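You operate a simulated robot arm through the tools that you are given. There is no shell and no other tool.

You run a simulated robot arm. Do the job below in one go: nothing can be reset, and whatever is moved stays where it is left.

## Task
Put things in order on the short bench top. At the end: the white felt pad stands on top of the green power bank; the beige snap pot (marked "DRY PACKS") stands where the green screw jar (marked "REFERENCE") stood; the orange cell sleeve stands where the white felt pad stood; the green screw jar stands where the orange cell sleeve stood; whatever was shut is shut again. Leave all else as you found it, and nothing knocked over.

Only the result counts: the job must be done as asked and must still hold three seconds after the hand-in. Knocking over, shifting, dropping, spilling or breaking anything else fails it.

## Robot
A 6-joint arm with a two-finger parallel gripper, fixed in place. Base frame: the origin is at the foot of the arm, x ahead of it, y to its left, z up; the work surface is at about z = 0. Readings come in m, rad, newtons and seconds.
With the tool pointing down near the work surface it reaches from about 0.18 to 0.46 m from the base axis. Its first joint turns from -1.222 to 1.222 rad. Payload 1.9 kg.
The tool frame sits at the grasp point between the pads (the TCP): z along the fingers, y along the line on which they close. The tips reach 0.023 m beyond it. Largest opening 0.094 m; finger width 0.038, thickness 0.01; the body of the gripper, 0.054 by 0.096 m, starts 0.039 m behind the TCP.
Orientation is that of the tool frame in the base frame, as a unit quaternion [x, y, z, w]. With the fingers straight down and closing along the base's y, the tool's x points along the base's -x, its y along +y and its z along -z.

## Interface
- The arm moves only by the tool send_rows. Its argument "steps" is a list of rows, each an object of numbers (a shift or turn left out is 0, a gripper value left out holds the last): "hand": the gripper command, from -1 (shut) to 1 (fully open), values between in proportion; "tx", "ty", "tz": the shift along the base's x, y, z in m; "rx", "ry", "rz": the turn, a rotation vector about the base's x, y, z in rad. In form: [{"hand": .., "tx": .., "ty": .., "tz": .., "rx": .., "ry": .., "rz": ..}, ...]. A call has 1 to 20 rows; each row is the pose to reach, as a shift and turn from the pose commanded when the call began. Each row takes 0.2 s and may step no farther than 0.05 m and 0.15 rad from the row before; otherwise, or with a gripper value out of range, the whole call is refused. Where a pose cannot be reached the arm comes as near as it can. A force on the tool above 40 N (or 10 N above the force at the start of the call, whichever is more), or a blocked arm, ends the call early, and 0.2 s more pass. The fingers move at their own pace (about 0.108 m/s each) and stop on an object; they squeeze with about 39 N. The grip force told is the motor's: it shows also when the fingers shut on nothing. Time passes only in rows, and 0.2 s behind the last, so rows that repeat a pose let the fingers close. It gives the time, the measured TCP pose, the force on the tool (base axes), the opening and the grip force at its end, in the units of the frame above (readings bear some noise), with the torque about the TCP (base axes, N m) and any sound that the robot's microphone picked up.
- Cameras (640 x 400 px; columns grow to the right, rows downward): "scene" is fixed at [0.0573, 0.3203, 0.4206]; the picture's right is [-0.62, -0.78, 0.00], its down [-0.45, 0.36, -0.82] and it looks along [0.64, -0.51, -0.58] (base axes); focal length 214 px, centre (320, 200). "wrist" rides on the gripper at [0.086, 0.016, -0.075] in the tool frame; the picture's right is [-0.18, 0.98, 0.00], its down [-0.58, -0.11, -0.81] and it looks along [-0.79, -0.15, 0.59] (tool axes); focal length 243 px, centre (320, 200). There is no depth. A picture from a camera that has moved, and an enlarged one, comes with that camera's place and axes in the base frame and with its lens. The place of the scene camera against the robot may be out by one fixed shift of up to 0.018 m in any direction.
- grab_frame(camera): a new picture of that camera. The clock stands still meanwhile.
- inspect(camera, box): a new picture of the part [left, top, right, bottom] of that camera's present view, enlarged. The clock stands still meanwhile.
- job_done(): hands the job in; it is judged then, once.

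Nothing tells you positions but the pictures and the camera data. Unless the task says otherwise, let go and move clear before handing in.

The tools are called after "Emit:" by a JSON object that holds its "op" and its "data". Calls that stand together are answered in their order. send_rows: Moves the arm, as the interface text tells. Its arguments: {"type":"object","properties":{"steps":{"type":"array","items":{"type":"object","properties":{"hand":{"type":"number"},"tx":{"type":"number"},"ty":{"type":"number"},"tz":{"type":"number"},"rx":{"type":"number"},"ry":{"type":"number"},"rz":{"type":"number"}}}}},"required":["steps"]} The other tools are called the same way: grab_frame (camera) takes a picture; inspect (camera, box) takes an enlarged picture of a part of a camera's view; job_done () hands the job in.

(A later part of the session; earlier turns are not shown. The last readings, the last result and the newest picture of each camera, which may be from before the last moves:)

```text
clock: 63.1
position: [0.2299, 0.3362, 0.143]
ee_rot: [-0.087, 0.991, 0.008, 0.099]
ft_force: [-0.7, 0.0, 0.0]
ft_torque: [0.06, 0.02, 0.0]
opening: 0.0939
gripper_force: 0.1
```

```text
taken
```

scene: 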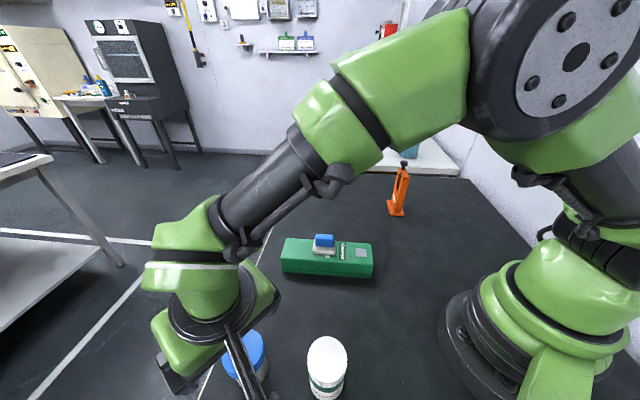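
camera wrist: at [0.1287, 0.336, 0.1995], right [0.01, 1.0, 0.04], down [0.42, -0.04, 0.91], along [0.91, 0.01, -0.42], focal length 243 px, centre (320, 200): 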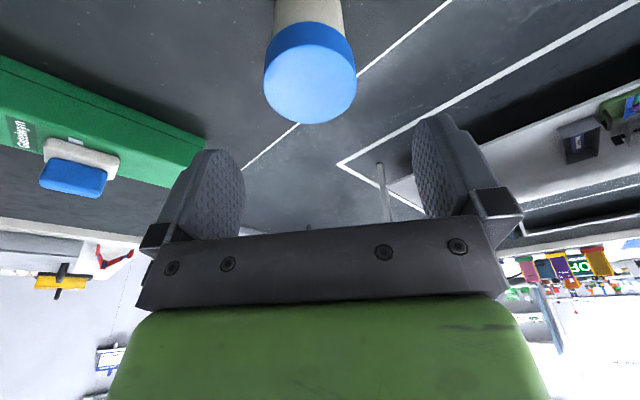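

The pot measures again at (0.2337, 0.3345). I shift 4 mm/-3 mm and descend to straddle the lid.

Emit:
{"op": "send_rows", "data": {"steps": [{"hand": 1, "tx": 0.0044, "ty": -0.0029, "tz": -0.02}, {"tx": 0.0044, "ty": -0.0029, "tz": -0.045}, {"tx": 0.0044, "ty": -0.0029, "tz": -0.065}, {"tx": 0.0044, "ty": -0.0029, "tz": -0.072}, {"tx": 0.0044, "ty": -0.0029, "tz": -0.072}, {"tx": 0.0044, "ty": -0.0029, "tz": -0.072}]}}

Emit:
{"op": "grab_frame", "data": {"camera": "wrist"}}

Emit:
{"op": "grab_frame", "data": {"camera": "scene"}}

```text
clock: 64.5
position: [0.2364, 0.3316, 0.0727]
ee_rot: [-0.087, 0.991, 0.009, 0.1]
ft_force: [0.4, -0.7, 0.6]
ft_torque: [0.0, -0.02, 0.01]
opening: 0.0939
gripper_force: 0.2
```

```text
taken
camera wrist: at [0.1364, 0.3329, 0.1282], right [0.01, 1.0, 0.04], down [0.42, -0.04, 0.91], along [0.91, 0.01, -0.42], focal length 243 px, centre (320, 200)
```

wrist: 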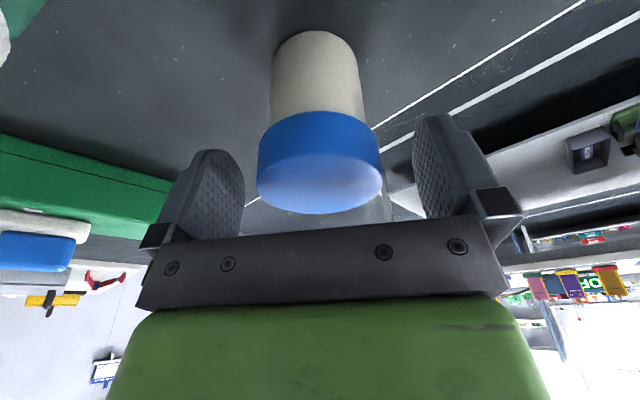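

```text
taken
```

scene: 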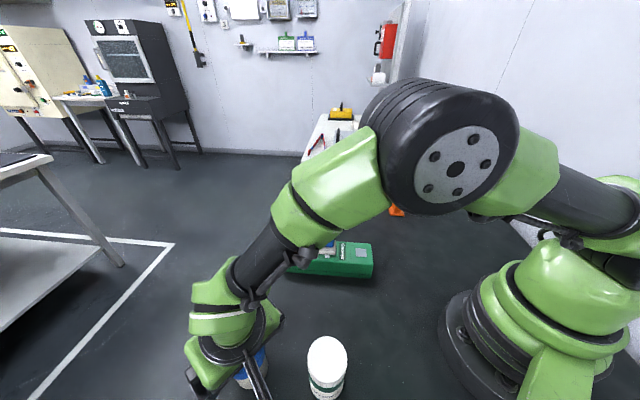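

The lid is between the fingers. I shift 2.5 mm back, lower 3 mm and close on it.

Emit:
{"op": "send_rows", "data": {"steps": [{"hand": 1, "tx": -0.0025, "ty": 0.0, "tz": -0.003}, {"hand": 0.5, "tx": -0.0025, "tz": -0.003}, {"hand": 0.3, "tx": -0.0025, "tz": -0.003}, {"hand": -1, "tx": -0.0025, "tz": -0.003}, {"hand": -1, "tx": -0.0025, "tz": -0.003}, {"hand": -1, "tx": -0.0025, "tz": -0.003}]}}

Emit:
{"op": "grab_frame", "data": {"camera": "wrist"}}

```text
clock: 65.9
position: [0.2342, 0.3329, 0.0698]
ee_rot: [-0.087, 0.991, 0.008, 0.099]
ft_force: [-0.2, 0.7, 0.7]
ft_torque: [-0.01, -0.02, -0.01]
opening: 0.0541
gripper_force: 38.5
heard: snap
```

```text
taken
camera wrist: at [0.1331, 0.3325, 0.1257], right [0.01, 1.0, 0.04], down [0.42, -0.04, 0.91], along [0.91, 0.01, -0.42], focal length 243 px, centre (320, 200)
```

wrist: 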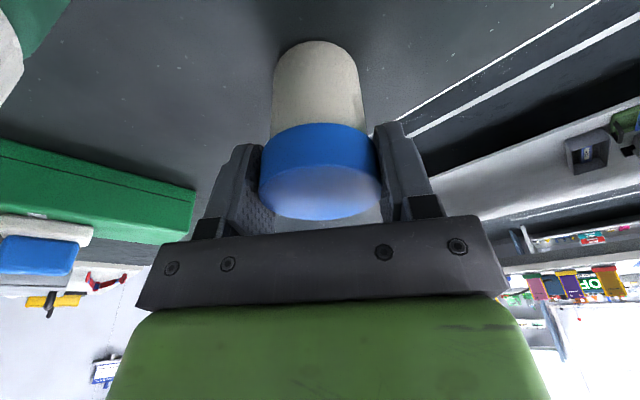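

I heard a snap as the fingers squeezed the lid, so it may have come unsnapped. I look closely before moving anything.

Emit:
{"op": "inspect", "data": {"camera": "wrist", "box": [230, 20, 410, 230]}}

Emit:
{"op": "inspect", "data": {"camera": "scene", "box": [180, 310, 340, 400]}}

```text
1.90 times, centred on (320, 125) of wrist
camera zoom: at [0.1331, 0.3325, 0.1257], right [0.01, 1.0, 0.04], down [0.42, -0.04, 0.91], along [0.91, 0.01, -0.42], focal length 462 px, centre (320, 343)
```

zoom: 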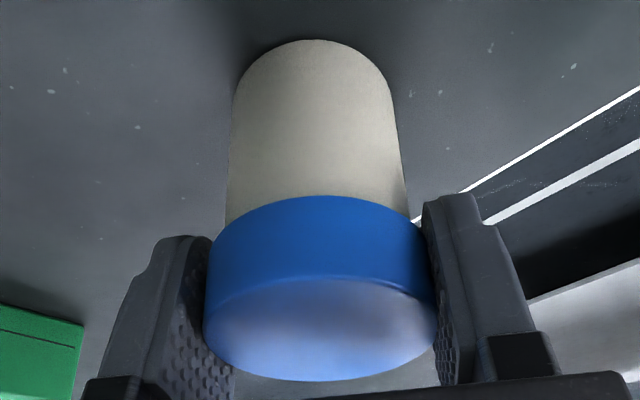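

```text
4.00 times, centred on (260, 355) of scene
camera zoom: at [0.0573, 0.3203, 0.4206], right [-0.62, -0.78, 0.0], down [-0.45, 0.36, -0.82], along [0.64, -0.51, -0.58], focal length 858 px, centre (560, -420)
```

zoom: 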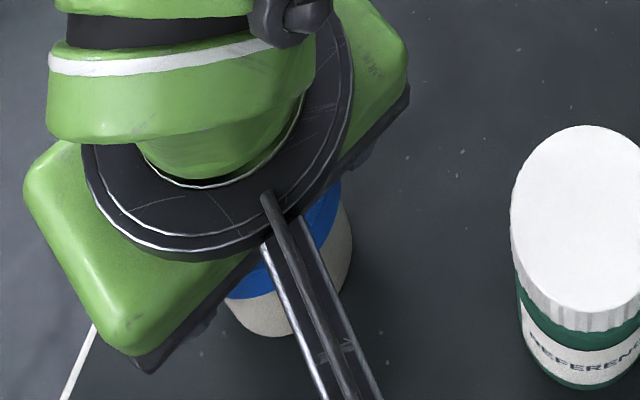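

The lid still looks seated. I lift only 6 mm to see whether the pot comes with it.

Emit:
{"op": "send_rows", "data": {"steps": [{"hand": -1, "tz": 0.003}, {"tz": 0.006}, {"tz": 0.006}]}}

Emit:
{"op": "inspect", "data": {"camera": "wrist", "box": [230, 20, 410, 230]}}

Emit:
{"op": "inspect", "data": {"camera": "scene", "box": [210, 330, 290, 390]}}

```text
clock: 66.7
position: [0.2343, 0.3311, 0.0747]
ee_rot: [-0.087, 0.991, 0.009, 0.099]
ft_force: [-0.3, -0.8, 0.9]
ft_torque: [-0.04, 0.01, -0.01]
opening: 0.0542
gripper_force: 38.5
```

```text
1.90 times, centred on (320, 125) of wrist
camera zoom: at [0.1326, 0.3314, 0.1313], right [0.01, 1.0, 0.04], down [0.42, -0.04, 0.91], along [0.91, 0.01, -0.42], focal length 462 px, centre (320, 343)
```

zoom: 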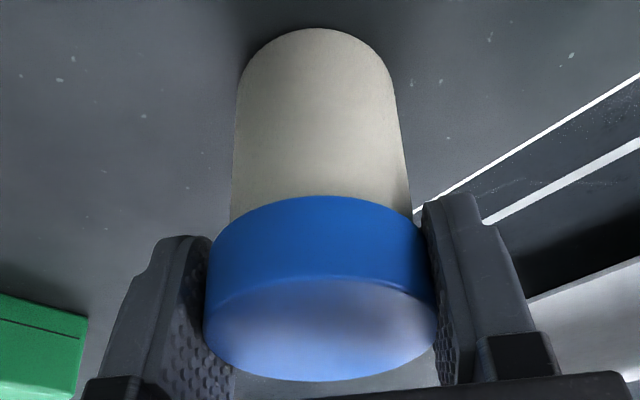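

```text
6.67 times, centred on (250, 360) of scene
camera zoom: at [0.0573, 0.3203, 0.4206], right [-0.62, -0.78, 0.0], down [-0.45, 0.36, -0.82], along [0.64, -0.51, -0.58], focal length 1430 px, centre (787, -867)
```

zoom: 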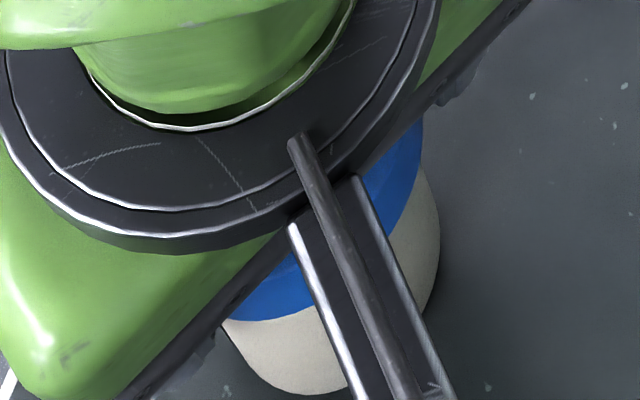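

The lid has come unsnapped: it rose while the pot body stayed. New plan: remove the lid and park it, carry the pot by its body, then re-seat and press the lid shut. First I set the lid back down so I can re-grip it higher, with the fingertips flush with its lower edge.

Emit:
{"op": "send_rows", "data": {"steps": [{"hand": -1, "tz": -0.003}, {"tz": -0.005}, {"hand": -1, "tz": -0.005}, {"hand": 0.3, "tz": -0.005}, {"hand": 0.6, "tz": -0.005}, {"hand": 0.6, "tz": -0.005}]}}

Emit:
{"op": "grab_frame", "data": {"camera": "wrist"}}

```text
clock: 68.1
position: [0.2329, 0.3298, 0.0703]
ee_rot: [-0.086, 0.991, 0.009, 0.1]
ft_force: [0.0, -0.2, 0.8]
ft_torque: [0.04, 0.01, -0.01]
opening: 0.0752
gripper_force: 0.1
```

```text
taken
camera wrist: at [0.1321, 0.331, 0.1257], right [0.01, 1.0, 0.04], down [0.42, -0.04, 0.91], along [0.91, 0.01, -0.42], focal length 243 px, centre (320, 200)
```

wrist: 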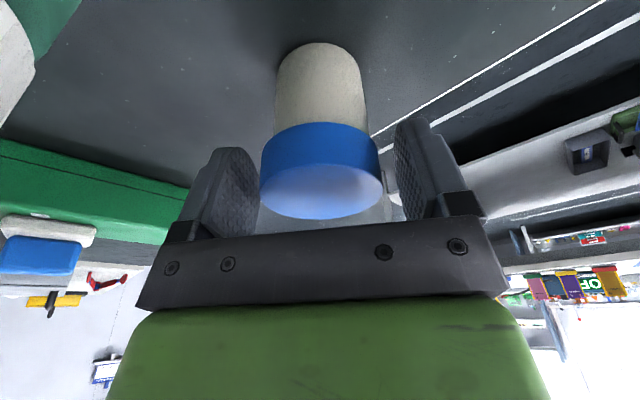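

The lid rests on the pot again. I raise 17 mm and re-grip only its upper 14 mm, with tips just above its lower edge.

Emit:
{"op": "send_rows", "data": {"steps": [{"hand": 0.6, "ty": 0.001, "tz": 0.01}, {"hand": 0.6, "ty": 0.001, "tz": 0.017}, {"hand": 0.6, "ty": 0.001, "tz": 0.017}, {"hand": 0.2, "ty": 0.001, "tz": 0.017}, {"hand": -1, "ty": 0.001, "tz": 0.017}, {"hand": -1, "ty": 0.001, "tz": 0.017}]}}

Emit:
{"op": "grab_frame", "data": {"camera": "wrist"}}

```text
clock: 69.5
position: [0.2342, 0.3322, 0.0871]
ee_rot: [-0.087, 0.991, 0.009, 0.099]
ft_force: [-0.2, -2.0, 1.9]
ft_torque: [-0.06, -0.01, -0.02]
opening: 0.0539
gripper_force: 39.0
```

```text
taken
camera wrist: at [0.1341, 0.3327, 0.1434], right [0.01, 1.0, 0.04], down [0.42, -0.04, 0.91], along [0.91, 0.01, -0.42], focal length 243 px, centre (320, 200)
```

wrist: 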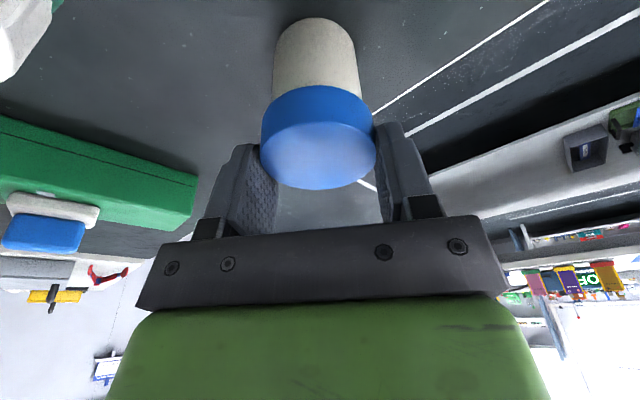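

Gripped again (54 mm). I lift the lid off slowly and check the pot stays put.

Emit:
{"op": "send_rows", "data": {"steps": [{"hand": -1, "tz": 0.005}, {"tz": 0.01}, {"tz": 0.015}, {"tz": 0.025}, {"tz": 0.04}, {"tz": 0.065}, {"tz": 0.1}, {"tz": 0.1}]}}

Emit:
{"op": "grab_frame", "data": {"camera": "wrist"}}

Emit:
{"op": "grab_frame", "data": {"camera": "scene"}}

```text
clock: 71.3
position: [0.2326, 0.3316, 0.1852]
ee_rot: [-0.087, 0.991, 0.008, 0.1]
ft_force: [0.8, 0.2, -0.3]
ft_torque: [-0.03, 0.01, -0.03]
opening: 0.054
gripper_force: 38.8
```

```text
taken
camera wrist: at [0.1318, 0.3321, 0.242], right [0.01, 1.0, 0.04], down [0.42, -0.04, 0.91], along [0.91, 0.01, -0.42], focal length 243 px, centre (320, 200)
```

wrist: 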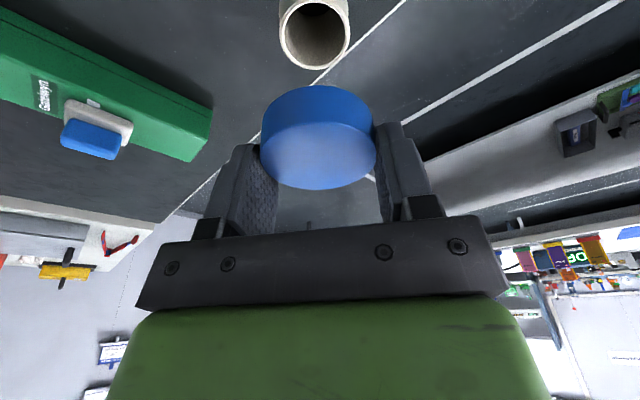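

```text
taken
```

scene: 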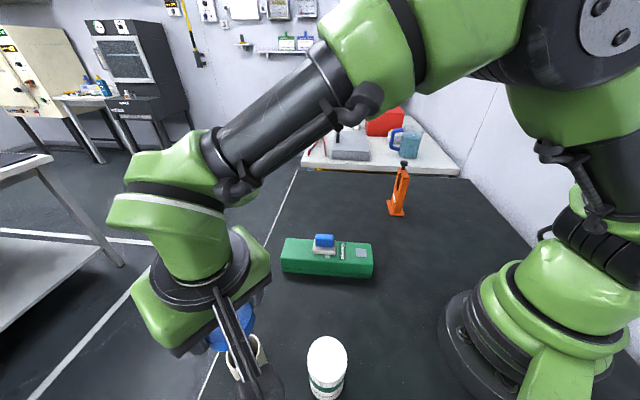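

The pot is open and stays in place; the lid is in the gripper. I carry the lid to a free spot at (0.31, -0.085).

Emit:
{"op": "send_rows", "data": {"steps": [{"hand": -1, "tx": 0.0283, "ty": -0.0309, "rz": -0.0369}, {"tx": 0.0527, "ty": -0.064, "rz": -0.0738}, {"tx": 0.0733, "ty": -0.0989, "rz": -0.1107}, {"tx": 0.0896, "ty": -0.1351, "rz": -0.1477}, {"tx": 0.1018, "ty": -0.1722, "rz": -0.1846}, {"tx": 0.1099, "ty": -0.2096, "rz": -0.2215}, {"tx": 0.1139, "ty": -0.247, "rz": -0.2584}, {"tx": 0.1141, "ty": -0.2839, "rz": -0.2953}, {"tx": 0.1102, "ty": -0.3199, "rz": -0.3322}, {"tx": 0.1027, "ty": -0.3546, "rz": -0.3692}, {"tx": 0.0918, "ty": -0.3876, "rz": -0.4061}, {"tx": 0.0778, "ty": -0.4186, "rz": -0.443}, {"tx": 0.0778, "ty": -0.4186, "tz": -0.04, "rz": -0.443}, {"tx": 0.0778, "ty": -0.4186, "tz": -0.08, "rz": -0.443}, {"tx": 0.0778, "ty": -0.4186, "tz": -0.12, "rz": -0.443}, {"tx": 0.0778, "ty": -0.4186, "tz": -0.145, "rz": -0.443}, {"tx": 0.0778, "ty": -0.4186, "tz": -0.145, "rz": -0.443}, {"tx": 0.0778, "ty": -0.4186, "tz": -0.145, "rz": -0.443}]}}

Emit:
{"op": "grab_frame", "data": {"camera": "wrist"}}

Emit:
{"op": "grab_frame", "data": {"camera": "scene"}}

```text
clock: 75.1
position: [0.3121, -0.0884, 0.0402]
ee_rot: [0.133, 0.986, -0.015, 0.098]
ft_force: [-0.1, -0.4, -0.5]
ft_torque: [0.0, 0.0, -0.01]
opening: 0.0539
gripper_force: 39.0
```

```text
taken
camera wrist: at [0.2199, -0.0447, 0.0959], right [0.44, 0.9, 0.03], down [0.37, -0.21, 0.91], along [0.82, -0.38, -0.42], focal length 243 px, centre (320, 200)
```

wrist: 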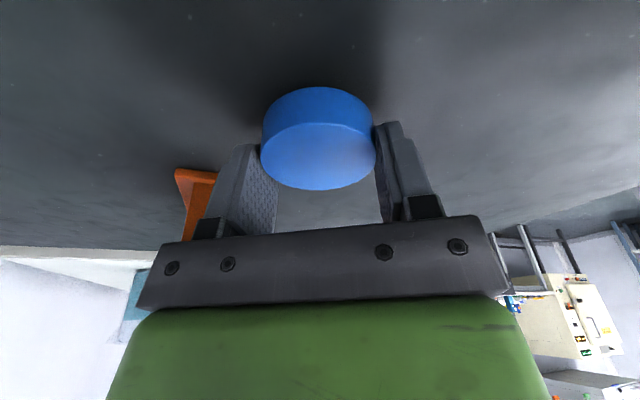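

```text
taken
```

scene: 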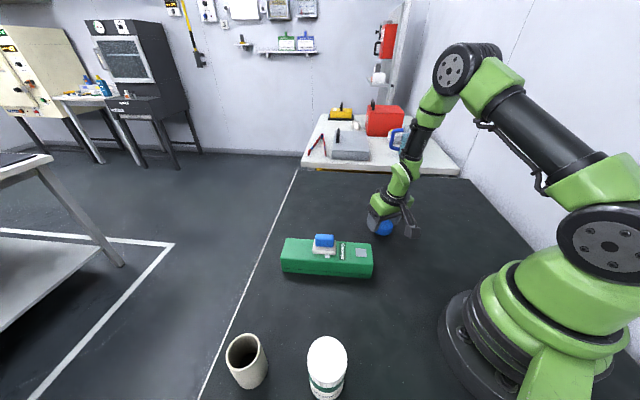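

The lid is about 1 cm above the bench. I lower it in small steps until contact.

Emit:
{"op": "send_rows", "data": {"steps": [{"hand": -1, "tz": -0.004}, {"tz": -0.007}, {"tz": -0.008}, {"tz": -0.009}, {"tz": -0.0095}, {"tz": -0.0095}]}}

Emit:
{"op": "inspect", "data": {"camera": "scene", "box": [350, 180, 430, 250]}}

```text
clock: 76.5
position: [0.3123, -0.0863, 0.0318]
ee_rot: [0.132, 0.986, -0.013, 0.099]
ft_force: [-0.3, -0.5, -0.1]
ft_torque: [0.01, 0.01, 0.0]
opening: 0.0542
gripper_force: 38.7
```

```text
5.71 times, centred on (390, 215) of scene
camera zoom: at [0.0573, 0.3203, 0.4206], right [-0.62, -0.78, 0.0], down [-0.45, 0.36, -0.82], along [0.64, -0.51, -0.58], focal length 1226 px, centre (-80, 114)
```

zoom: 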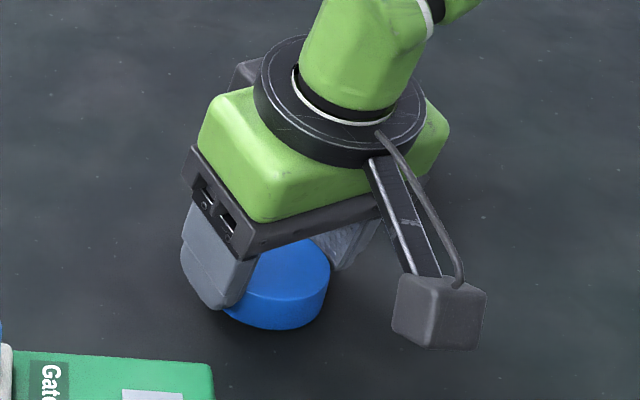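

No contact yet. I lower another 2 mm and check the force.

Emit:
{"op": "send_rows", "data": {"steps": [{"hand": -1, "tz": -0.001}, {"tz": -0.002}, {"tz": -0.002}]}}

Emit:
{"op": "grab_frame", "data": {"camera": "wrist"}}

```text
clock: 77.3
position: [0.3116, -0.0872, 0.0291]
ee_rot: [0.133, 0.986, -0.014, 0.1]
ft_force: [-1.0, 0.7, 3.0]
ft_torque: [-0.08, 0.07, -0.06]
opening: 0.0538
gripper_force: 39.1
```

```text
taken
camera wrist: at [0.2197, -0.0428, 0.0857], right [0.43, 0.9, 0.04], down [0.37, -0.21, 0.91], along [0.82, -0.38, -0.42], focal length 243 px, centre (320, 200)
```

wrist: 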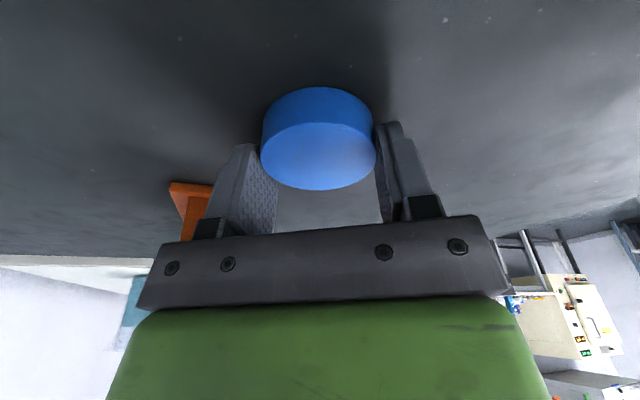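

The lid touches the bench (3 N). I open the fingers and rise.

Emit:
{"op": "send_rows", "data": {"steps": [{"hand": 0.25}, {"hand": 0.6}, {"hand": 0.8}, {"hand": 0.8}, {"hand": 0.8, "tz": 0.02}, {"hand": 1, "tz": 0.06}, {"tz": 0.1}, {"tz": 0.14}, {"tz": 0.16}, {"tz": 0.16}]}}

Emit:
{"op": "grab_frame", "data": {"camera": "wrist"}}

Emit:
{"op": "grab_frame", "data": {"camera": "scene"}}

```text
clock: 79.5
position: [0.3114, -0.0912, 0.1896]
ee_rot: [0.133, 0.986, -0.013, 0.099]
ft_force: [-0.8, 0.9, -0.2]
ft_torque: [0.01, 0.01, 0.06]
opening: 0.0942
gripper_force: 0.0
```

```text
taken
camera wrist: at [0.2197, -0.0461, 0.2474], right [0.43, 0.9, 0.04], down [0.37, -0.21, 0.91], along [0.82, -0.38, -0.42], focal length 243 px, centre (320, 200)
```

wrist: 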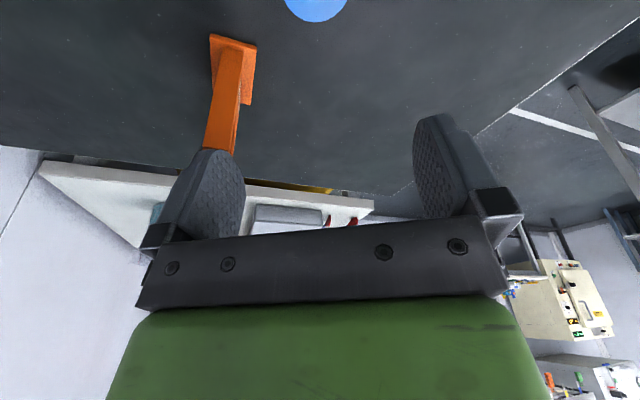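

```text
taken
```

scene: 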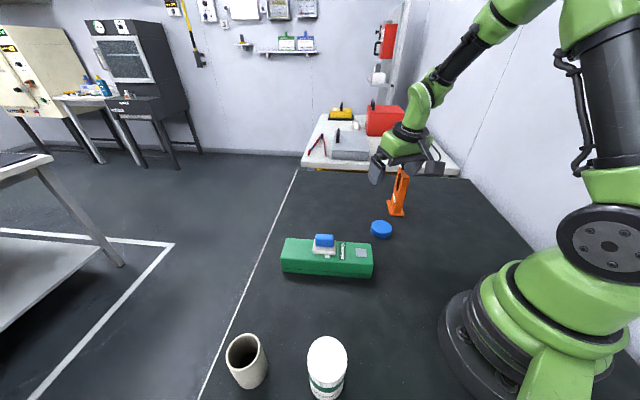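

The lid lies flat on the bench. Now I check the open pot in an enlarged view.

Emit:
{"op": "inspect", "data": {"camera": "scene", "box": [205, 310, 365, 400]}}

Emit:
{"op": "inspect", "data": {"camera": "scene", "box": [350, 200, 420, 250]}}

```text
4.00 times, centred on (285, 355) of scene
camera zoom: at [0.0572, 0.3203, 0.4206], right [-0.62, -0.78, 0.0], down [-0.45, 0.36, -0.82], along [0.64, -0.51, -0.58], focal length 858 px, centre (460, -420)
```

zoom: 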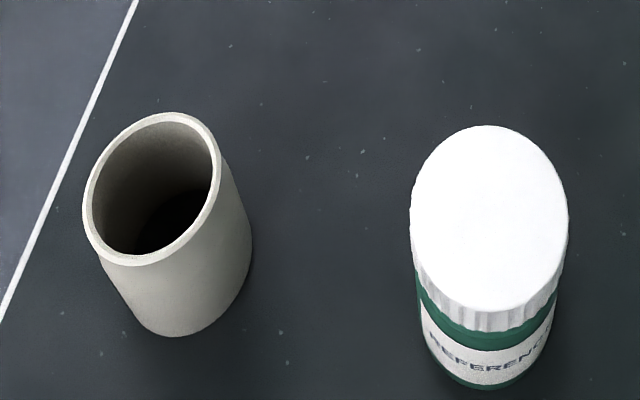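

```text
8.00 times, centred on (385, 225) of scene
camera zoom: at [0.0572, 0.3203, 0.4206], right [-0.62, -0.78, 0.0], down [-0.45, 0.36, -0.82], along [0.64, -0.51, -0.58], focal length 1716 px, centre (-200, 0)
```

zoom: 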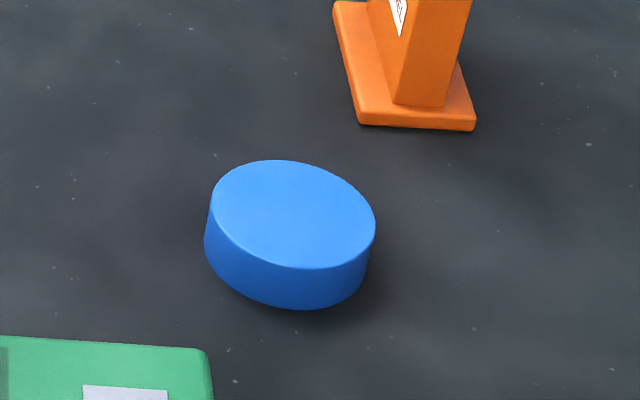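

The pot body is a plain, empty cylinder. I go back over it with the wrist at the same yaw and tilt as before.

Emit:
{"op": "send_rows", "data": {"steps": [{"hand": 1, "tx": 0.0143, "ty": 0.0312, "rz": 0.0369}, {"tx": 0.0255, "ty": 0.0645, "rz": 0.0738}, {"tx": 0.0331, "ty": 0.0995, "rz": 0.1107}, {"tx": 0.0371, "ty": 0.1358, "rz": 0.1477}, {"tx": 0.0372, "ty": 0.1731, "rz": 0.1846}, {"tx": 0.0332, "ty": 0.2108, "rz": 0.2215}, {"tx": 0.0251, "ty": 0.2487, "rz": 0.2584}, {"tx": 0.0127, "ty": 0.286, "rz": 0.2953}, {"tx": -0.0037, "ty": 0.3226, "rz": 0.3322}, {"tx": -0.0244, "ty": 0.3578, "rz": 0.3692}, {"tx": -0.0491, "ty": 0.3913, "rz": 0.4061}, {"tx": -0.0777, "ty": 0.4224, "rz": 0.443}, {"tx": -0.0777, "ty": 0.4224, "tz": -0.03, "rz": 0.443}, {"tx": -0.0777, "ty": 0.4224, "tz": -0.05, "rz": 0.443}, {"tx": -0.0777, "ty": 0.4224, "tz": -0.05, "rz": 0.443}, {"tx": -0.0777, "ty": 0.4224, "tz": -0.05, "rz": 0.443}]}}

Emit:
{"op": "grab_frame", "data": {"camera": "wrist"}}

```text
clock: 82.9
position: [0.2356, 0.3328, 0.1431]
ee_rot: [-0.086, 0.991, 0.008, 0.1]
ft_force: [-0.7, 1.1, -0.6]
ft_torque: [0.03, 0.0, 0.01]
opening: 0.094
gripper_force: 0.0
```

```text
taken
camera wrist: at [0.1343, 0.333, 0.1978], right [0.01, 1.0, 0.04], down [0.42, -0.04, 0.91], along [0.91, 0.01, -0.42], focal length 243 px, centre (320, 200)
```

wrist: 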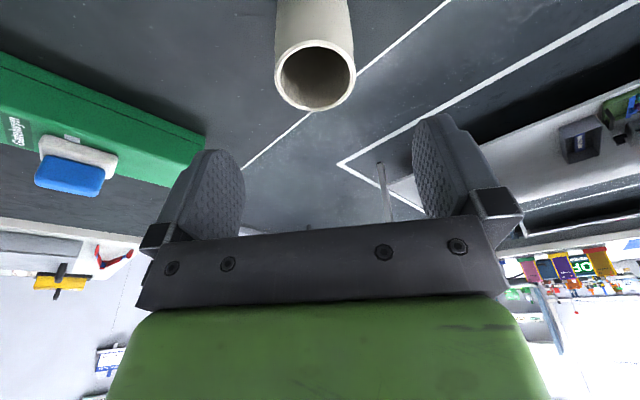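

Centred within about 1 mm. I descend around the pot body (palm stays above the rim) and close.

Emit:
{"op": "send_rows", "data": {"steps": [{"hand": 1, "tx": -0.0012, "tz": -0.03}, {"tx": -0.0012, "tz": -0.06}, {"tx": -0.0012, "tz": -0.08}, {"tx": -0.0012, "tz": -0.0895}, {"tx": -0.0012, "tz": -0.0895}, {"tx": -0.0012, "tz": -0.0895}]}}

Emit:
{"op": "grab_frame", "data": {"camera": "wrist"}}

```text
clock: 84.3
position: [0.2315, 0.3345, 0.0512]
ee_rot: [-0.086, 0.991, 0.009, 0.1]
ft_force: [0.3, -0.1, 0.2]
ft_torque: [0.01, -0.01, 0.02]
opening: 0.094
gripper_force: 0.0
```

```text
taken
camera wrist: at [0.1313, 0.3342, 0.1071], right [0.01, 1.0, 0.04], down [0.42, -0.04, 0.91], along [0.91, 0.01, -0.42], focal length 243 px, centre (320, 200)
```

wrist: 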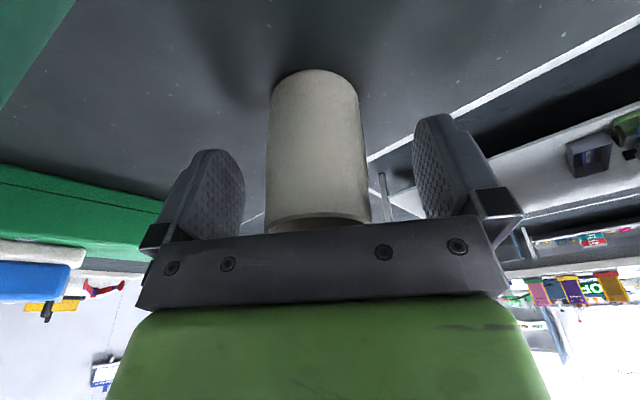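

The pot body is between the fingers; I shift 2 mm outward and close.

Emit:
{"op": "send_rows", "data": {"steps": [{"hand": 1, "tx": 0.002, "ty": -0.0005}, {"hand": 0.4, "tx": 0.002, "ty": -0.0005}, {"hand": 0.1, "tx": 0.002, "ty": -0.0005}, {"hand": -1, "tx": 0.002, "ty": -0.0005}, {"hand": -1, "tx": 0.002, "ty": -0.0005}, {"hand": -1, "tx": 0.002, "ty": -0.0005}]}}

Emit:
{"op": "grab_frame", "data": {"camera": "wrist"}}

```text
clock: 85.7
position: [0.2354, 0.3348, 0.0505]
ee_rot: [-0.087, 0.991, 0.009, 0.101]
ft_force: [0.4, -0.8, 2.5]
ft_torque: [-0.12, 0.01, 0.03]
opening: 0.0431
gripper_force: 38.9
```

```text
taken
camera wrist: at [0.1341, 0.3346, 0.1073], right [0.01, 1.0, 0.04], down [0.42, -0.04, 0.91], along [0.91, 0.01, -0.42], focal length 243 px, centre (320, 200)
```

wrist: 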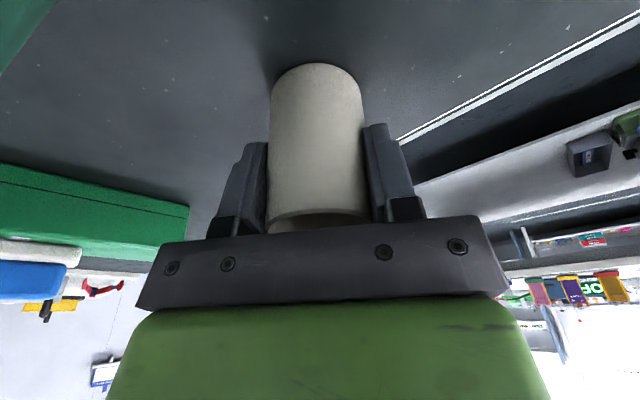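

The pot body is held (43 mm). I lift it slowly, then check.

Emit:
{"op": "send_rows", "data": {"steps": [{"hand": -1, "tz": 0.005}, {"tz": 0.02}, {"tz": 0.05}, {"tz": 0.09}, {"tz": 0.13}, {"tz": 0.17}, {"tz": 0.18}, {"tz": 0.18}]}}

Emit:
{"op": "grab_frame", "data": {"camera": "wrist"}}

```text
clock: 87.5
position: [0.2351, 0.3359, 0.2338]
ee_rot: [-0.086, 0.991, 0.008, 0.1]
ft_force: [-0.3, -0.2, -1.1]
ft_torque: [-0.04, 0.0, -0.03]
opening: 0.0426
gripper_force: 39.5
```

```text
taken
camera wrist: at [0.1347, 0.3352, 0.2898], right [0.01, 1.0, 0.04], down [0.42, -0.04, 0.91], along [0.91, 0.01, -0.42], focal length 243 px, centre (320, 200)
```

wrist: 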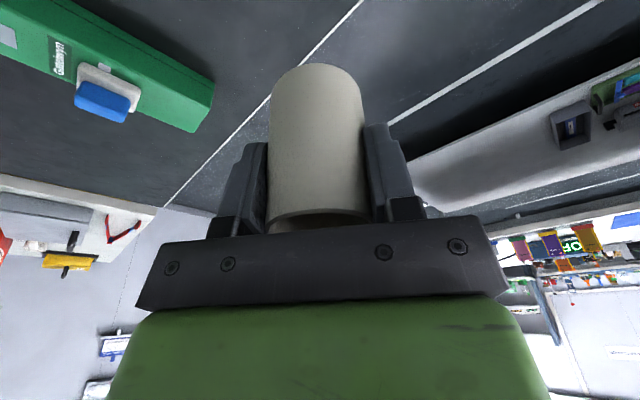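

The pot is up and steady. I swing it around on an inner arc toward the jar's old direction.

Emit:
{"op": "send_rows", "data": {"steps": [{"hand": -1, "tx": 0.0308, "ty": -0.035, "rz": -0.0609}, {"tx": 0.057, "ty": -0.0726, "rz": -0.1219}, {"tx": 0.078, "ty": -0.1123, "rz": -0.1828}, {"tx": 0.094, "ty": -0.1532, "rz": -0.2437}, {"tx": 0.1048, "ty": -0.1948, "rz": -0.3047}, {"tx": 0.1104, "ty": -0.2365, "rz": -0.3656}, {"tx": 0.1112, "ty": -0.2776, "rz": -0.4265}, {"tx": 0.1071, "ty": -0.3175, "rz": -0.4875}, {"tx": 0.0986, "ty": -0.3558, "rz": -0.5484}, {"tx": 0.0859, "ty": -0.3919, "rz": -0.6093}, {"tx": 0.0693, "ty": -0.4254, "rz": -0.6703}, {"tx": 0.0495, "ty": -0.456, "rz": -0.7312}, {"tx": 0.0267, "ty": -0.4832, "rz": -0.7921}, {"tx": 0.0016, "ty": -0.5069, "rz": -0.8531}, {"tx": -0.0255, "ty": -0.5268, "rz": -0.914}, {"tx": -0.0255, "ty": -0.5268, "rz": -0.914}, {"tx": -0.0255, "ty": -0.5268, "rz": -0.914}]}}

Emit:
{"op": "grab_frame", "data": {"camera": "wrist"}}

Emit:
{"op": "grab_frame", "data": {"camera": "scene"}}

```text
clock: 91.1
position: [0.2107, -0.1946, 0.2291]
ee_rot: [0.36, 0.928, -0.036, 0.094]
ft_force: [0.9, -0.4, -1.2]
ft_torque: [-0.01, 0.0, -0.02]
opening: 0.0433
gripper_force: 39.0
```

```text
taken
camera wrist: at [0.1482, -0.1134, 0.2866], right [0.8, 0.6, 0.04], down [0.23, -0.36, 0.91], along [0.56, -0.71, -0.42], focal length 243 px, centre (320, 200)
```

wrist: 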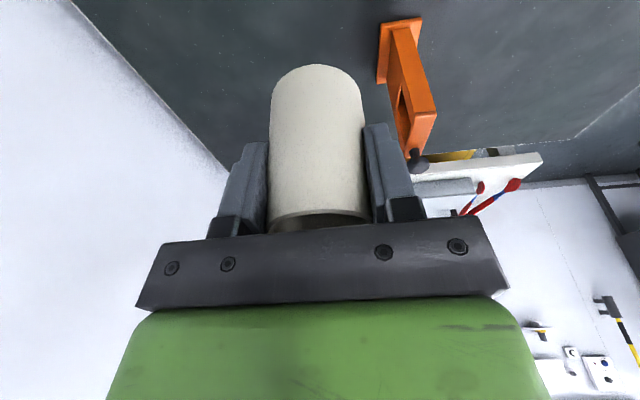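

```text
taken
```

scene: 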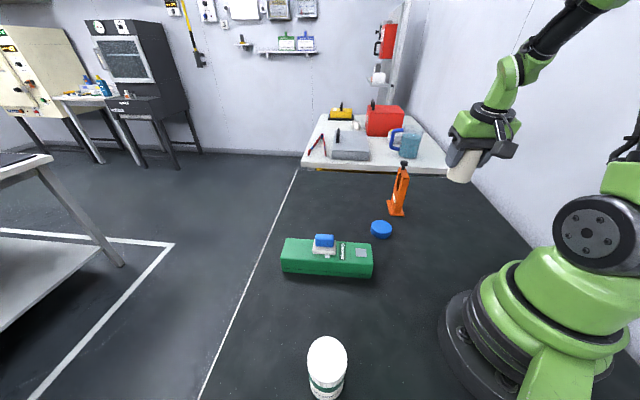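

Aligned with the jar's old direction at radius 0.285. I extend outward past the sleeve while lowering, as I did in reverse with the jar.

Emit:
{"op": "send_rows", "data": {"steps": [{"hand": -1, "tx": 0.0271, "ty": -0.0247, "tz": -0.02}, {"tx": 0.0542, "ty": -0.0494, "tz": -0.04}, {"tx": 0.0814, "ty": -0.0742, "tz": -0.06}, {"tx": 0.1085, "ty": -0.0989, "tz": -0.08}, {"tx": 0.1356, "ty": -0.1236, "tz": -0.1}, {"tx": 0.1356, "ty": -0.1236, "tz": -0.1}, {"tx": 0.1356, "ty": -0.1236, "tz": -0.1}]}}

Emit:
{"op": "grab_frame", "data": {"camera": "wrist"}}

Emit:
{"op": "inspect", "data": {"camera": "scene", "box": [350, 100, 490, 220]}}

```text
clock: 92.7
position: [0.3492, -0.3145, 0.1334]
ee_rot: [0.36, 0.927, -0.036, 0.093]
ft_force: [-0.1, -0.3, -1.0]
ft_torque: [0.01, 0.01, 0.0]
opening: 0.0433
gripper_force: 39.2
```

```text
taken
camera wrist: at [0.2861, -0.2337, 0.1893], right [0.8, 0.6, 0.04], down [0.23, -0.36, 0.91], along [0.56, -0.71, -0.42], focal length 243 px, centre (320, 200)
```

wrist: 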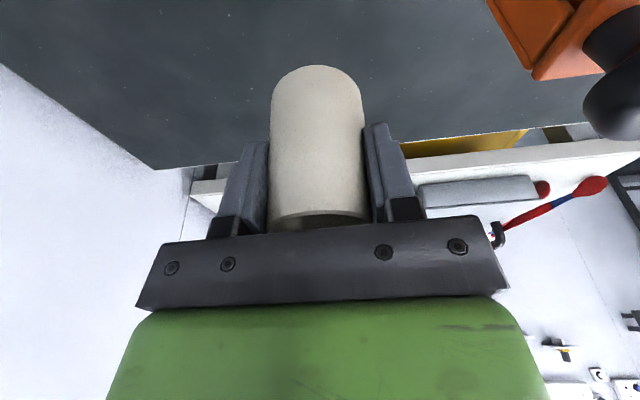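

```text
3.33 times, centred on (420, 160) of scene
camera zoom: at [0.0573, 0.3203, 0.4206], right [-0.62, -0.78, 0.0], down [-0.45, 0.36, -0.82], along [0.64, -0.51, -0.58], focal length 715 px, centre (-13, 333)
```

zoom: 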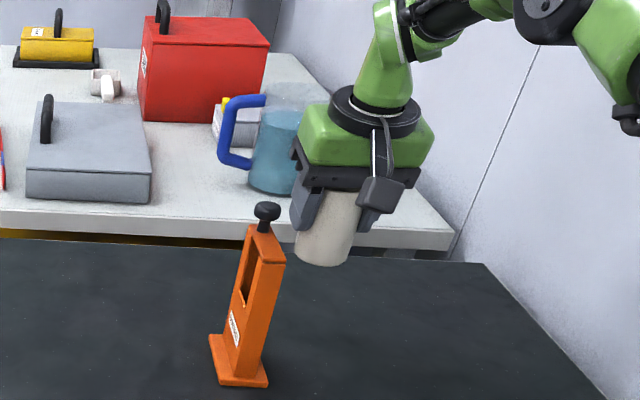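

Over the spot; I lower to about 1 cm above the bench with a small correction and re-measure.

Emit:
{"op": "send_rows", "data": {"steps": [{"hand": -1, "tx": -0.0015, "ty": -0.0025, "tz": -0.025}, {"tx": -0.0015, "ty": -0.0025, "tz": -0.05}, {"tx": -0.0015, "ty": -0.0025, "tz": -0.068}, {"tx": -0.0015, "ty": -0.0025, "tz": -0.074}, {"tx": -0.0015, "ty": -0.0025, "tz": -0.074}, {"tx": -0.0015, "ty": -0.0025, "tz": -0.074}]}}

Emit:
{"op": "grab_frame", "data": {"camera": "wrist"}}

```text
clock: 94.1
position: [0.3435, -0.3173, 0.0571]
ee_rot: [0.36, 0.928, -0.036, 0.092]
ft_force: [0.9, 0.0, 0.1]
ft_torque: [0.02, 0.04, 0.0]
opening: 0.0429
gripper_force: 39.5
```

```text
taken
camera wrist: at [0.2811, -0.2367, 0.1129], right [0.8, 0.6, 0.04], down [0.23, -0.36, 0.91], along [0.56, -0.71, -0.42], focal length 243 px, centre (320, 200)
```

wrist: 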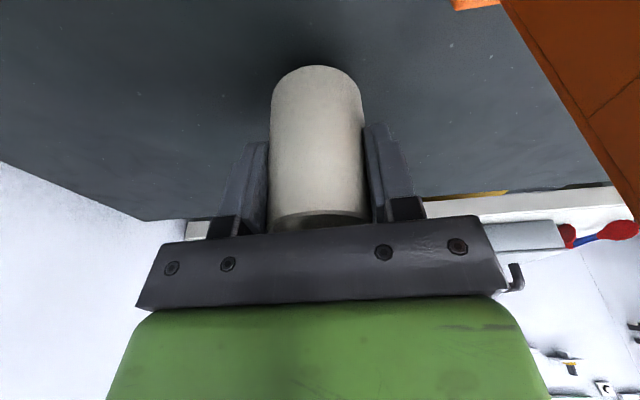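

About 5 mm above the bench and 3 mm short in x. I correct and lower to 2 mm, then check again.

Emit:
{"op": "send_rows", "data": {"steps": [{"hand": -1, "tx": 0.0028, "ty": -0.0003, "tz": -0.001}, {"tx": 0.0028, "ty": -0.0003, "tz": -0.0025}, {"tx": 0.0028, "ty": -0.0003, "tz": -0.003}, {"tx": 0.0028, "ty": -0.0003, "tz": -0.003}]}}

Emit:
{"op": "inspect", "data": {"camera": "wrist", "box": [230, 30, 410, 240]}}

```text
clock: 95.1
position: [0.3469, -0.3185, 0.0556]
ee_rot: [0.36, 0.928, -0.037, 0.093]
ft_force: [-0.3, 0.6, -0.5]
ft_torque: [0.01, -0.01, 0.06]
opening: 0.0433
gripper_force: 39.0
```

```text
1.90 times, centred on (320, 135) of wrist
camera zoom: at [0.2843, -0.2377, 0.1108], right [0.8, 0.6, 0.04], down [0.23, -0.36, 0.91], along [0.56, -0.71, -0.42], focal length 462 px, centre (320, 324)
```

zoom: 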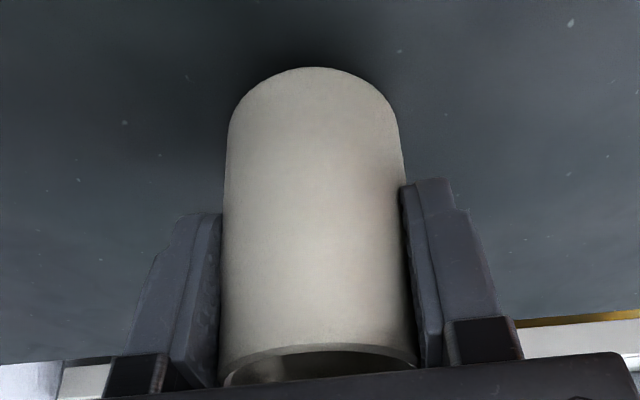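

On target: (0.3467, -0.3164). I lower the last 3–4 mm.

Emit:
{"op": "send_rows", "data": {"steps": [{"hand": -1, "ty": 0.0005, "tz": -0.001}, {"ty": 0.0005, "tz": -0.002}, {"ty": 0.0005, "tz": -0.003}, {"ty": 0.0005, "tz": -0.0035}, {"ty": 0.0005, "tz": -0.0035}]}}

```text
clock: 96.3
position: [0.3473, -0.3188, 0.0522]
ee_rot: [0.36, 0.927, -0.036, 0.093]
ft_force: [-0.2, 0.3, -0.8]
ft_torque: [0.01, 0.02, 0.01]
opening: 0.0431
gripper_force: 39.2
```

Emit:
{"op": "send_rows", "data": {"steps": [{"hand": -1, "ty": 0.0005, "tz": -0.0005}, {"ty": 0.0005, "tz": -0.001}, {"ty": 0.0005, "tz": -0.001}]}}

Emit:
{"op": "grab_frame", "data": {"camera": "wrist"}}

```text
clock: 97.1
position: [0.347, -0.3174, 0.0515]
ee_rot: [0.359, 0.928, -0.037, 0.096]
ft_force: [4.7, -3.1, 17.1]
ft_torque: [0.08, -0.02, -0.01]
opening: 0.043
gripper_force: 39.7
```

```text
taken
camera wrist: at [0.2842, -0.2363, 0.1067], right [0.8, 0.61, 0.04], down [0.23, -0.35, 0.91], along [0.56, -0.71, -0.42], focal length 243 px, centre (320, 200)
```

wrist: 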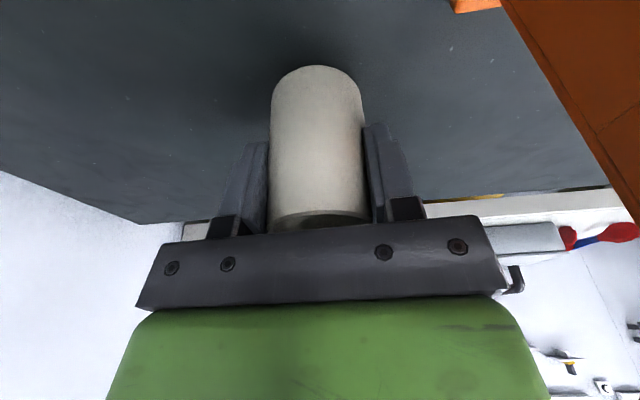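

The pot stands on the bench at (0.3466, -0.315). I open the fingers and rise straight up.

Emit:
{"op": "send_rows", "data": {"steps": [{"hand": -1, "tz": 0.0007}, {"hand": -0.05, "tz": 0.0007}, {"hand": 0.4, "tz": 0.0007}, {"hand": 0.8, "tz": 0.0007}, {"hand": 0.8, "tz": 0.0007}, {"hand": 0.8, "tz": 0.02}, {"hand": 0.8, "tz": 0.05}, {"hand": 0.8, "tz": 0.08}, {"hand": 0.8, "tz": 0.1}, {"hand": 0.8, "tz": 0.1}]}}

Emit:
{"op": "grab_frame", "data": {"camera": "wrist"}}

Emit:
{"op": "inspect", "data": {"camera": "scene", "box": [350, 100, 490, 220]}}

```text
clock: 99.3
position: [0.347, -0.318, 0.1477]
ee_rot: [0.36, 0.928, -0.037, 0.092]
ft_force: [-0.2, -0.6, 1.1]
ft_torque: [0.03, 0.0, -0.02]
opening: 0.0846
gripper_force: 0.1
```

```text
taken
camera wrist: at [0.2845, -0.2377, 0.2043], right [0.8, 0.6, 0.04], down [0.23, -0.36, 0.91], along [0.56, -0.71, -0.42], focal length 243 px, centre (320, 200)
```

wrist: 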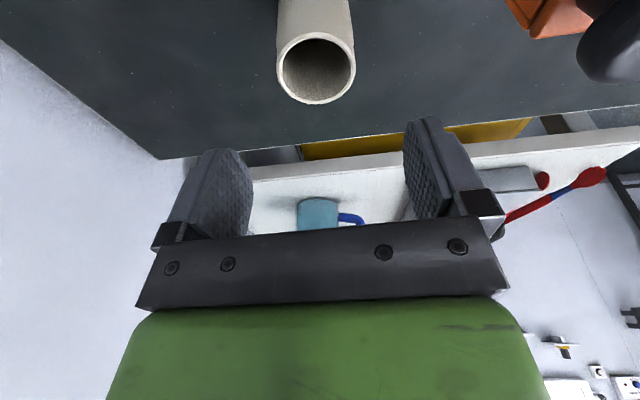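

```text
3.33 times, centred on (420, 160) of scene
camera zoom: at [0.0573, 0.3203, 0.4206], right [-0.62, -0.78, 0.0], down [-0.45, 0.36, -0.82], along [0.64, -0.51, -0.58], focal length 715 px, centre (-13, 333)
```

zoom: 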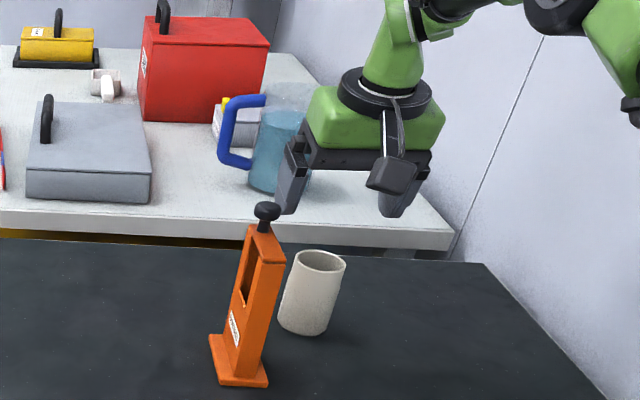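

The pot stands at (0.346, -0.315), right where the jar was. Now I go back for the lid, retracting inward first to stay clear of the sleeve.

Emit:
{"op": "send_rows", "data": {"steps": [{"hand": 1, "tx": -0.027, "ty": 0.0247, "tz": 0.014}, {"tx": -0.054, "ty": 0.0494, "tz": 0.028}, {"tx": -0.081, "ty": 0.0741, "tz": 0.042}, {"tx": -0.108, "ty": 0.0988, "tz": 0.056}, {"tx": -0.135, "ty": 0.1235, "tz": 0.07}, {"tx": -0.1129, "ty": 0.1408, "tz": 0.07, "rz": 0.0946}, {"tx": -0.0909, "ty": 0.1599, "tz": 0.07, "rz": 0.1892}, {"tx": -0.0704, "ty": 0.1815, "tz": 0.07, "rz": 0.2838}, {"tx": -0.0519, "ty": 0.2057, "tz": 0.07, "rz": 0.3784}, {"tx": -0.0356, "ty": 0.2321, "tz": 0.07, "rz": 0.473}, {"tx": -0.0356, "ty": 0.2321, "tz": 0.03, "rz": 0.473}, {"tx": -0.0356, "ty": 0.2321, "tz": -0.01, "rz": 0.473}, {"tx": -0.0356, "ty": 0.2321, "tz": -0.04, "rz": 0.473}, {"tx": -0.0356, "ty": 0.2321, "tz": -0.04, "rz": 0.473}, {"tx": -0.0356, "ty": 0.2321, "tz": -0.04, "rz": 0.473}]}}

Emit:
{"op": "grab_frame", "data": {"camera": "wrist"}}

Emit:
{"op": "grab_frame", "data": {"camera": "scene"}}

```text
clock: 102.5
position: [0.3101, -0.0849, 0.1104]
ee_rot: [0.133, 0.986, -0.013, 0.1]
ft_force: [-0.8, 0.0, -0.4]
ft_torque: [0.04, -0.01, 0.0]
opening: 0.0938
gripper_force: 0.0
```

```text
taken
camera wrist: at [0.2183, -0.0421, 0.1661], right [0.43, 0.9, 0.04], down [0.37, -0.21, 0.91], along [0.82, -0.38, -0.42], focal length 243 px, centre (320, 200)
```

wrist: 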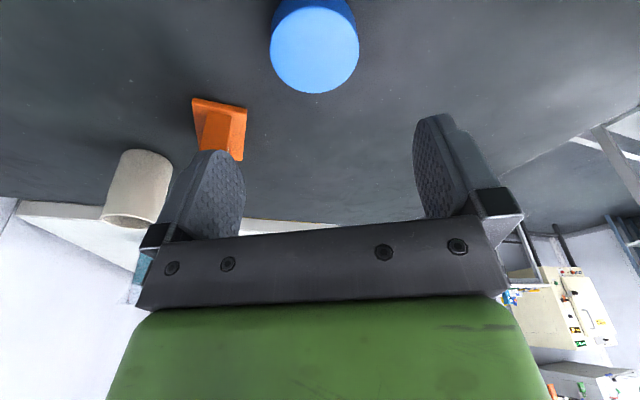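

```text
taken
```

scene: 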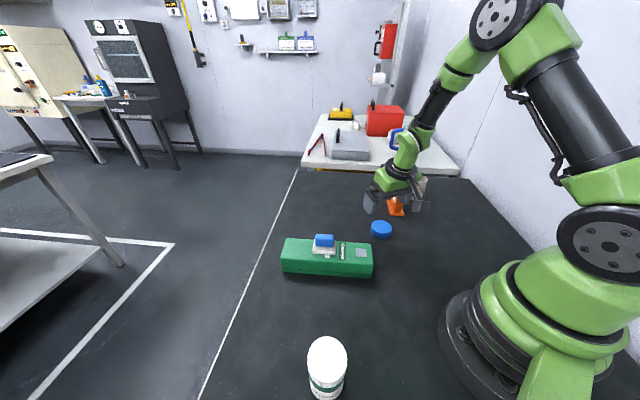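

The lid is at (0.311, -0.085), directly below. I descend around it until the fingertips are just above the bench.

Emit:
{"op": "send_rows", "data": {"steps": [{"hand": 1, "tx": 0.001, "ty": -0.0008, "tz": -0.03}, {"tx": 0.001, "ty": -0.0008, "tz": -0.055}, {"tx": 0.001, "ty": -0.0008, "tz": -0.07}, {"tx": 0.001, "ty": -0.0008, "tz": -0.076}, {"tx": 0.001, "ty": -0.0008, "tz": -0.076}, {"tx": 0.001, "ty": -0.0008, "tz": -0.076}]}}

Emit:
{"op": "grab_frame", "data": {"camera": "wrist"}}

```text
clock: 103.9
position: [0.3101, -0.0867, 0.0342]
ee_rot: [0.132, 0.986, -0.013, 0.099]
ft_force: [-0.5, -0.1, 0.3]
ft_torque: [-0.02, -0.01, -0.03]
opening: 0.0942
gripper_force: 0.1
```

```text
taken
camera wrist: at [0.2186, -0.043, 0.0907], right [0.43, 0.9, 0.04], down [0.37, -0.21, 0.91], along [0.82, -0.38, -0.42], focal length 243 px, centre (320, 200)
```

wrist: 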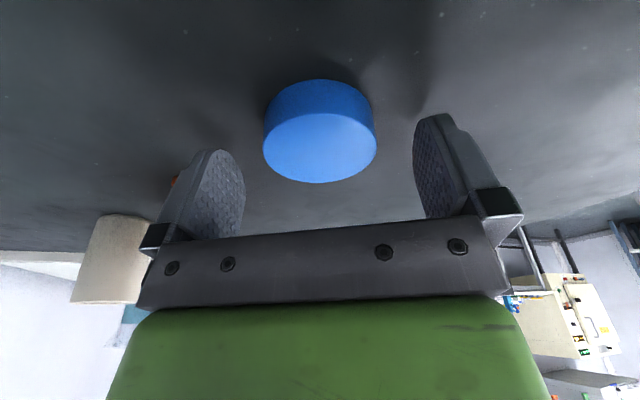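

Lined up. I lower 4.5 mm more and close on the lid.

Emit:
{"op": "send_rows", "data": {"steps": [{"hand": 1, "tx": 0.0005, "tz": -0.0025}, {"hand": 0.6, "tx": 0.0005, "tz": -0.0045}, {"hand": 0.3, "tx": 0.0005, "tz": -0.0045}, {"hand": -1, "tx": 0.0005, "tz": -0.0045}, {"hand": -1, "tx": 0.0005, "tz": -0.0045}, {"hand": -1, "tx": 0.0005, "tz": -0.0045}]}}

Emit:
{"op": "grab_frame", "data": {"camera": "wrist"}}

```text
clock: 105.3
position: [0.311, -0.0868, 0.0302]
ee_rot: [0.133, 0.986, -0.014, 0.099]
ft_force: [-1.4, -0.2, 0.5]
ft_torque: [0.01, 0.0, 0.01]
opening: 0.0541
gripper_force: 39.3
```

```text
taken
camera wrist: at [0.2199, -0.0428, 0.086], right [0.43, 0.9, 0.04], down [0.37, -0.21, 0.91], along [0.82, -0.38, -0.42], focal length 243 px, centre (320, 200)
```

wrist: 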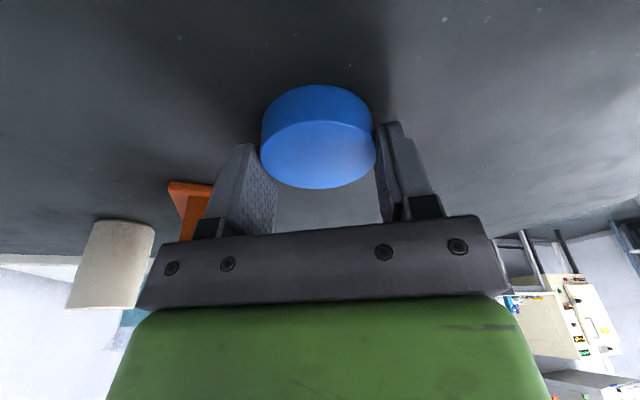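

The lid is gripped. I zoom in to get the lid's centre relative to the gripper before carrying it.

Emit:
{"op": "inspect", "data": {"camera": "wrist", "box": [240, 70, 400, 210]}}

```text
2.86 times, centred on (320, 140) of wrist
camera zoom: at [0.2199, -0.0428, 0.086], right [0.43, 0.9, 0.04], down [0.37, -0.21, 0.91], along [0.82, -0.38, -0.42], focal length 693 px, centre (320, 371)
```

zoom: 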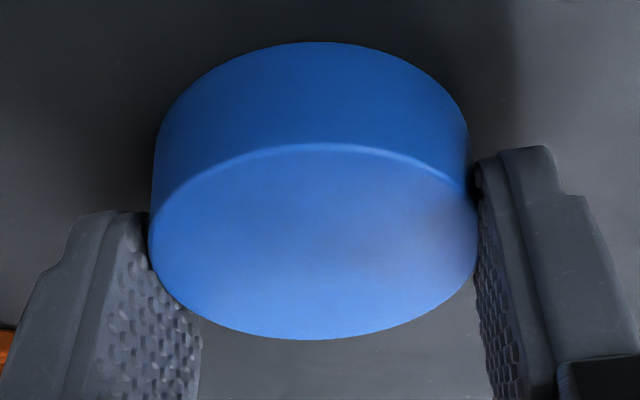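

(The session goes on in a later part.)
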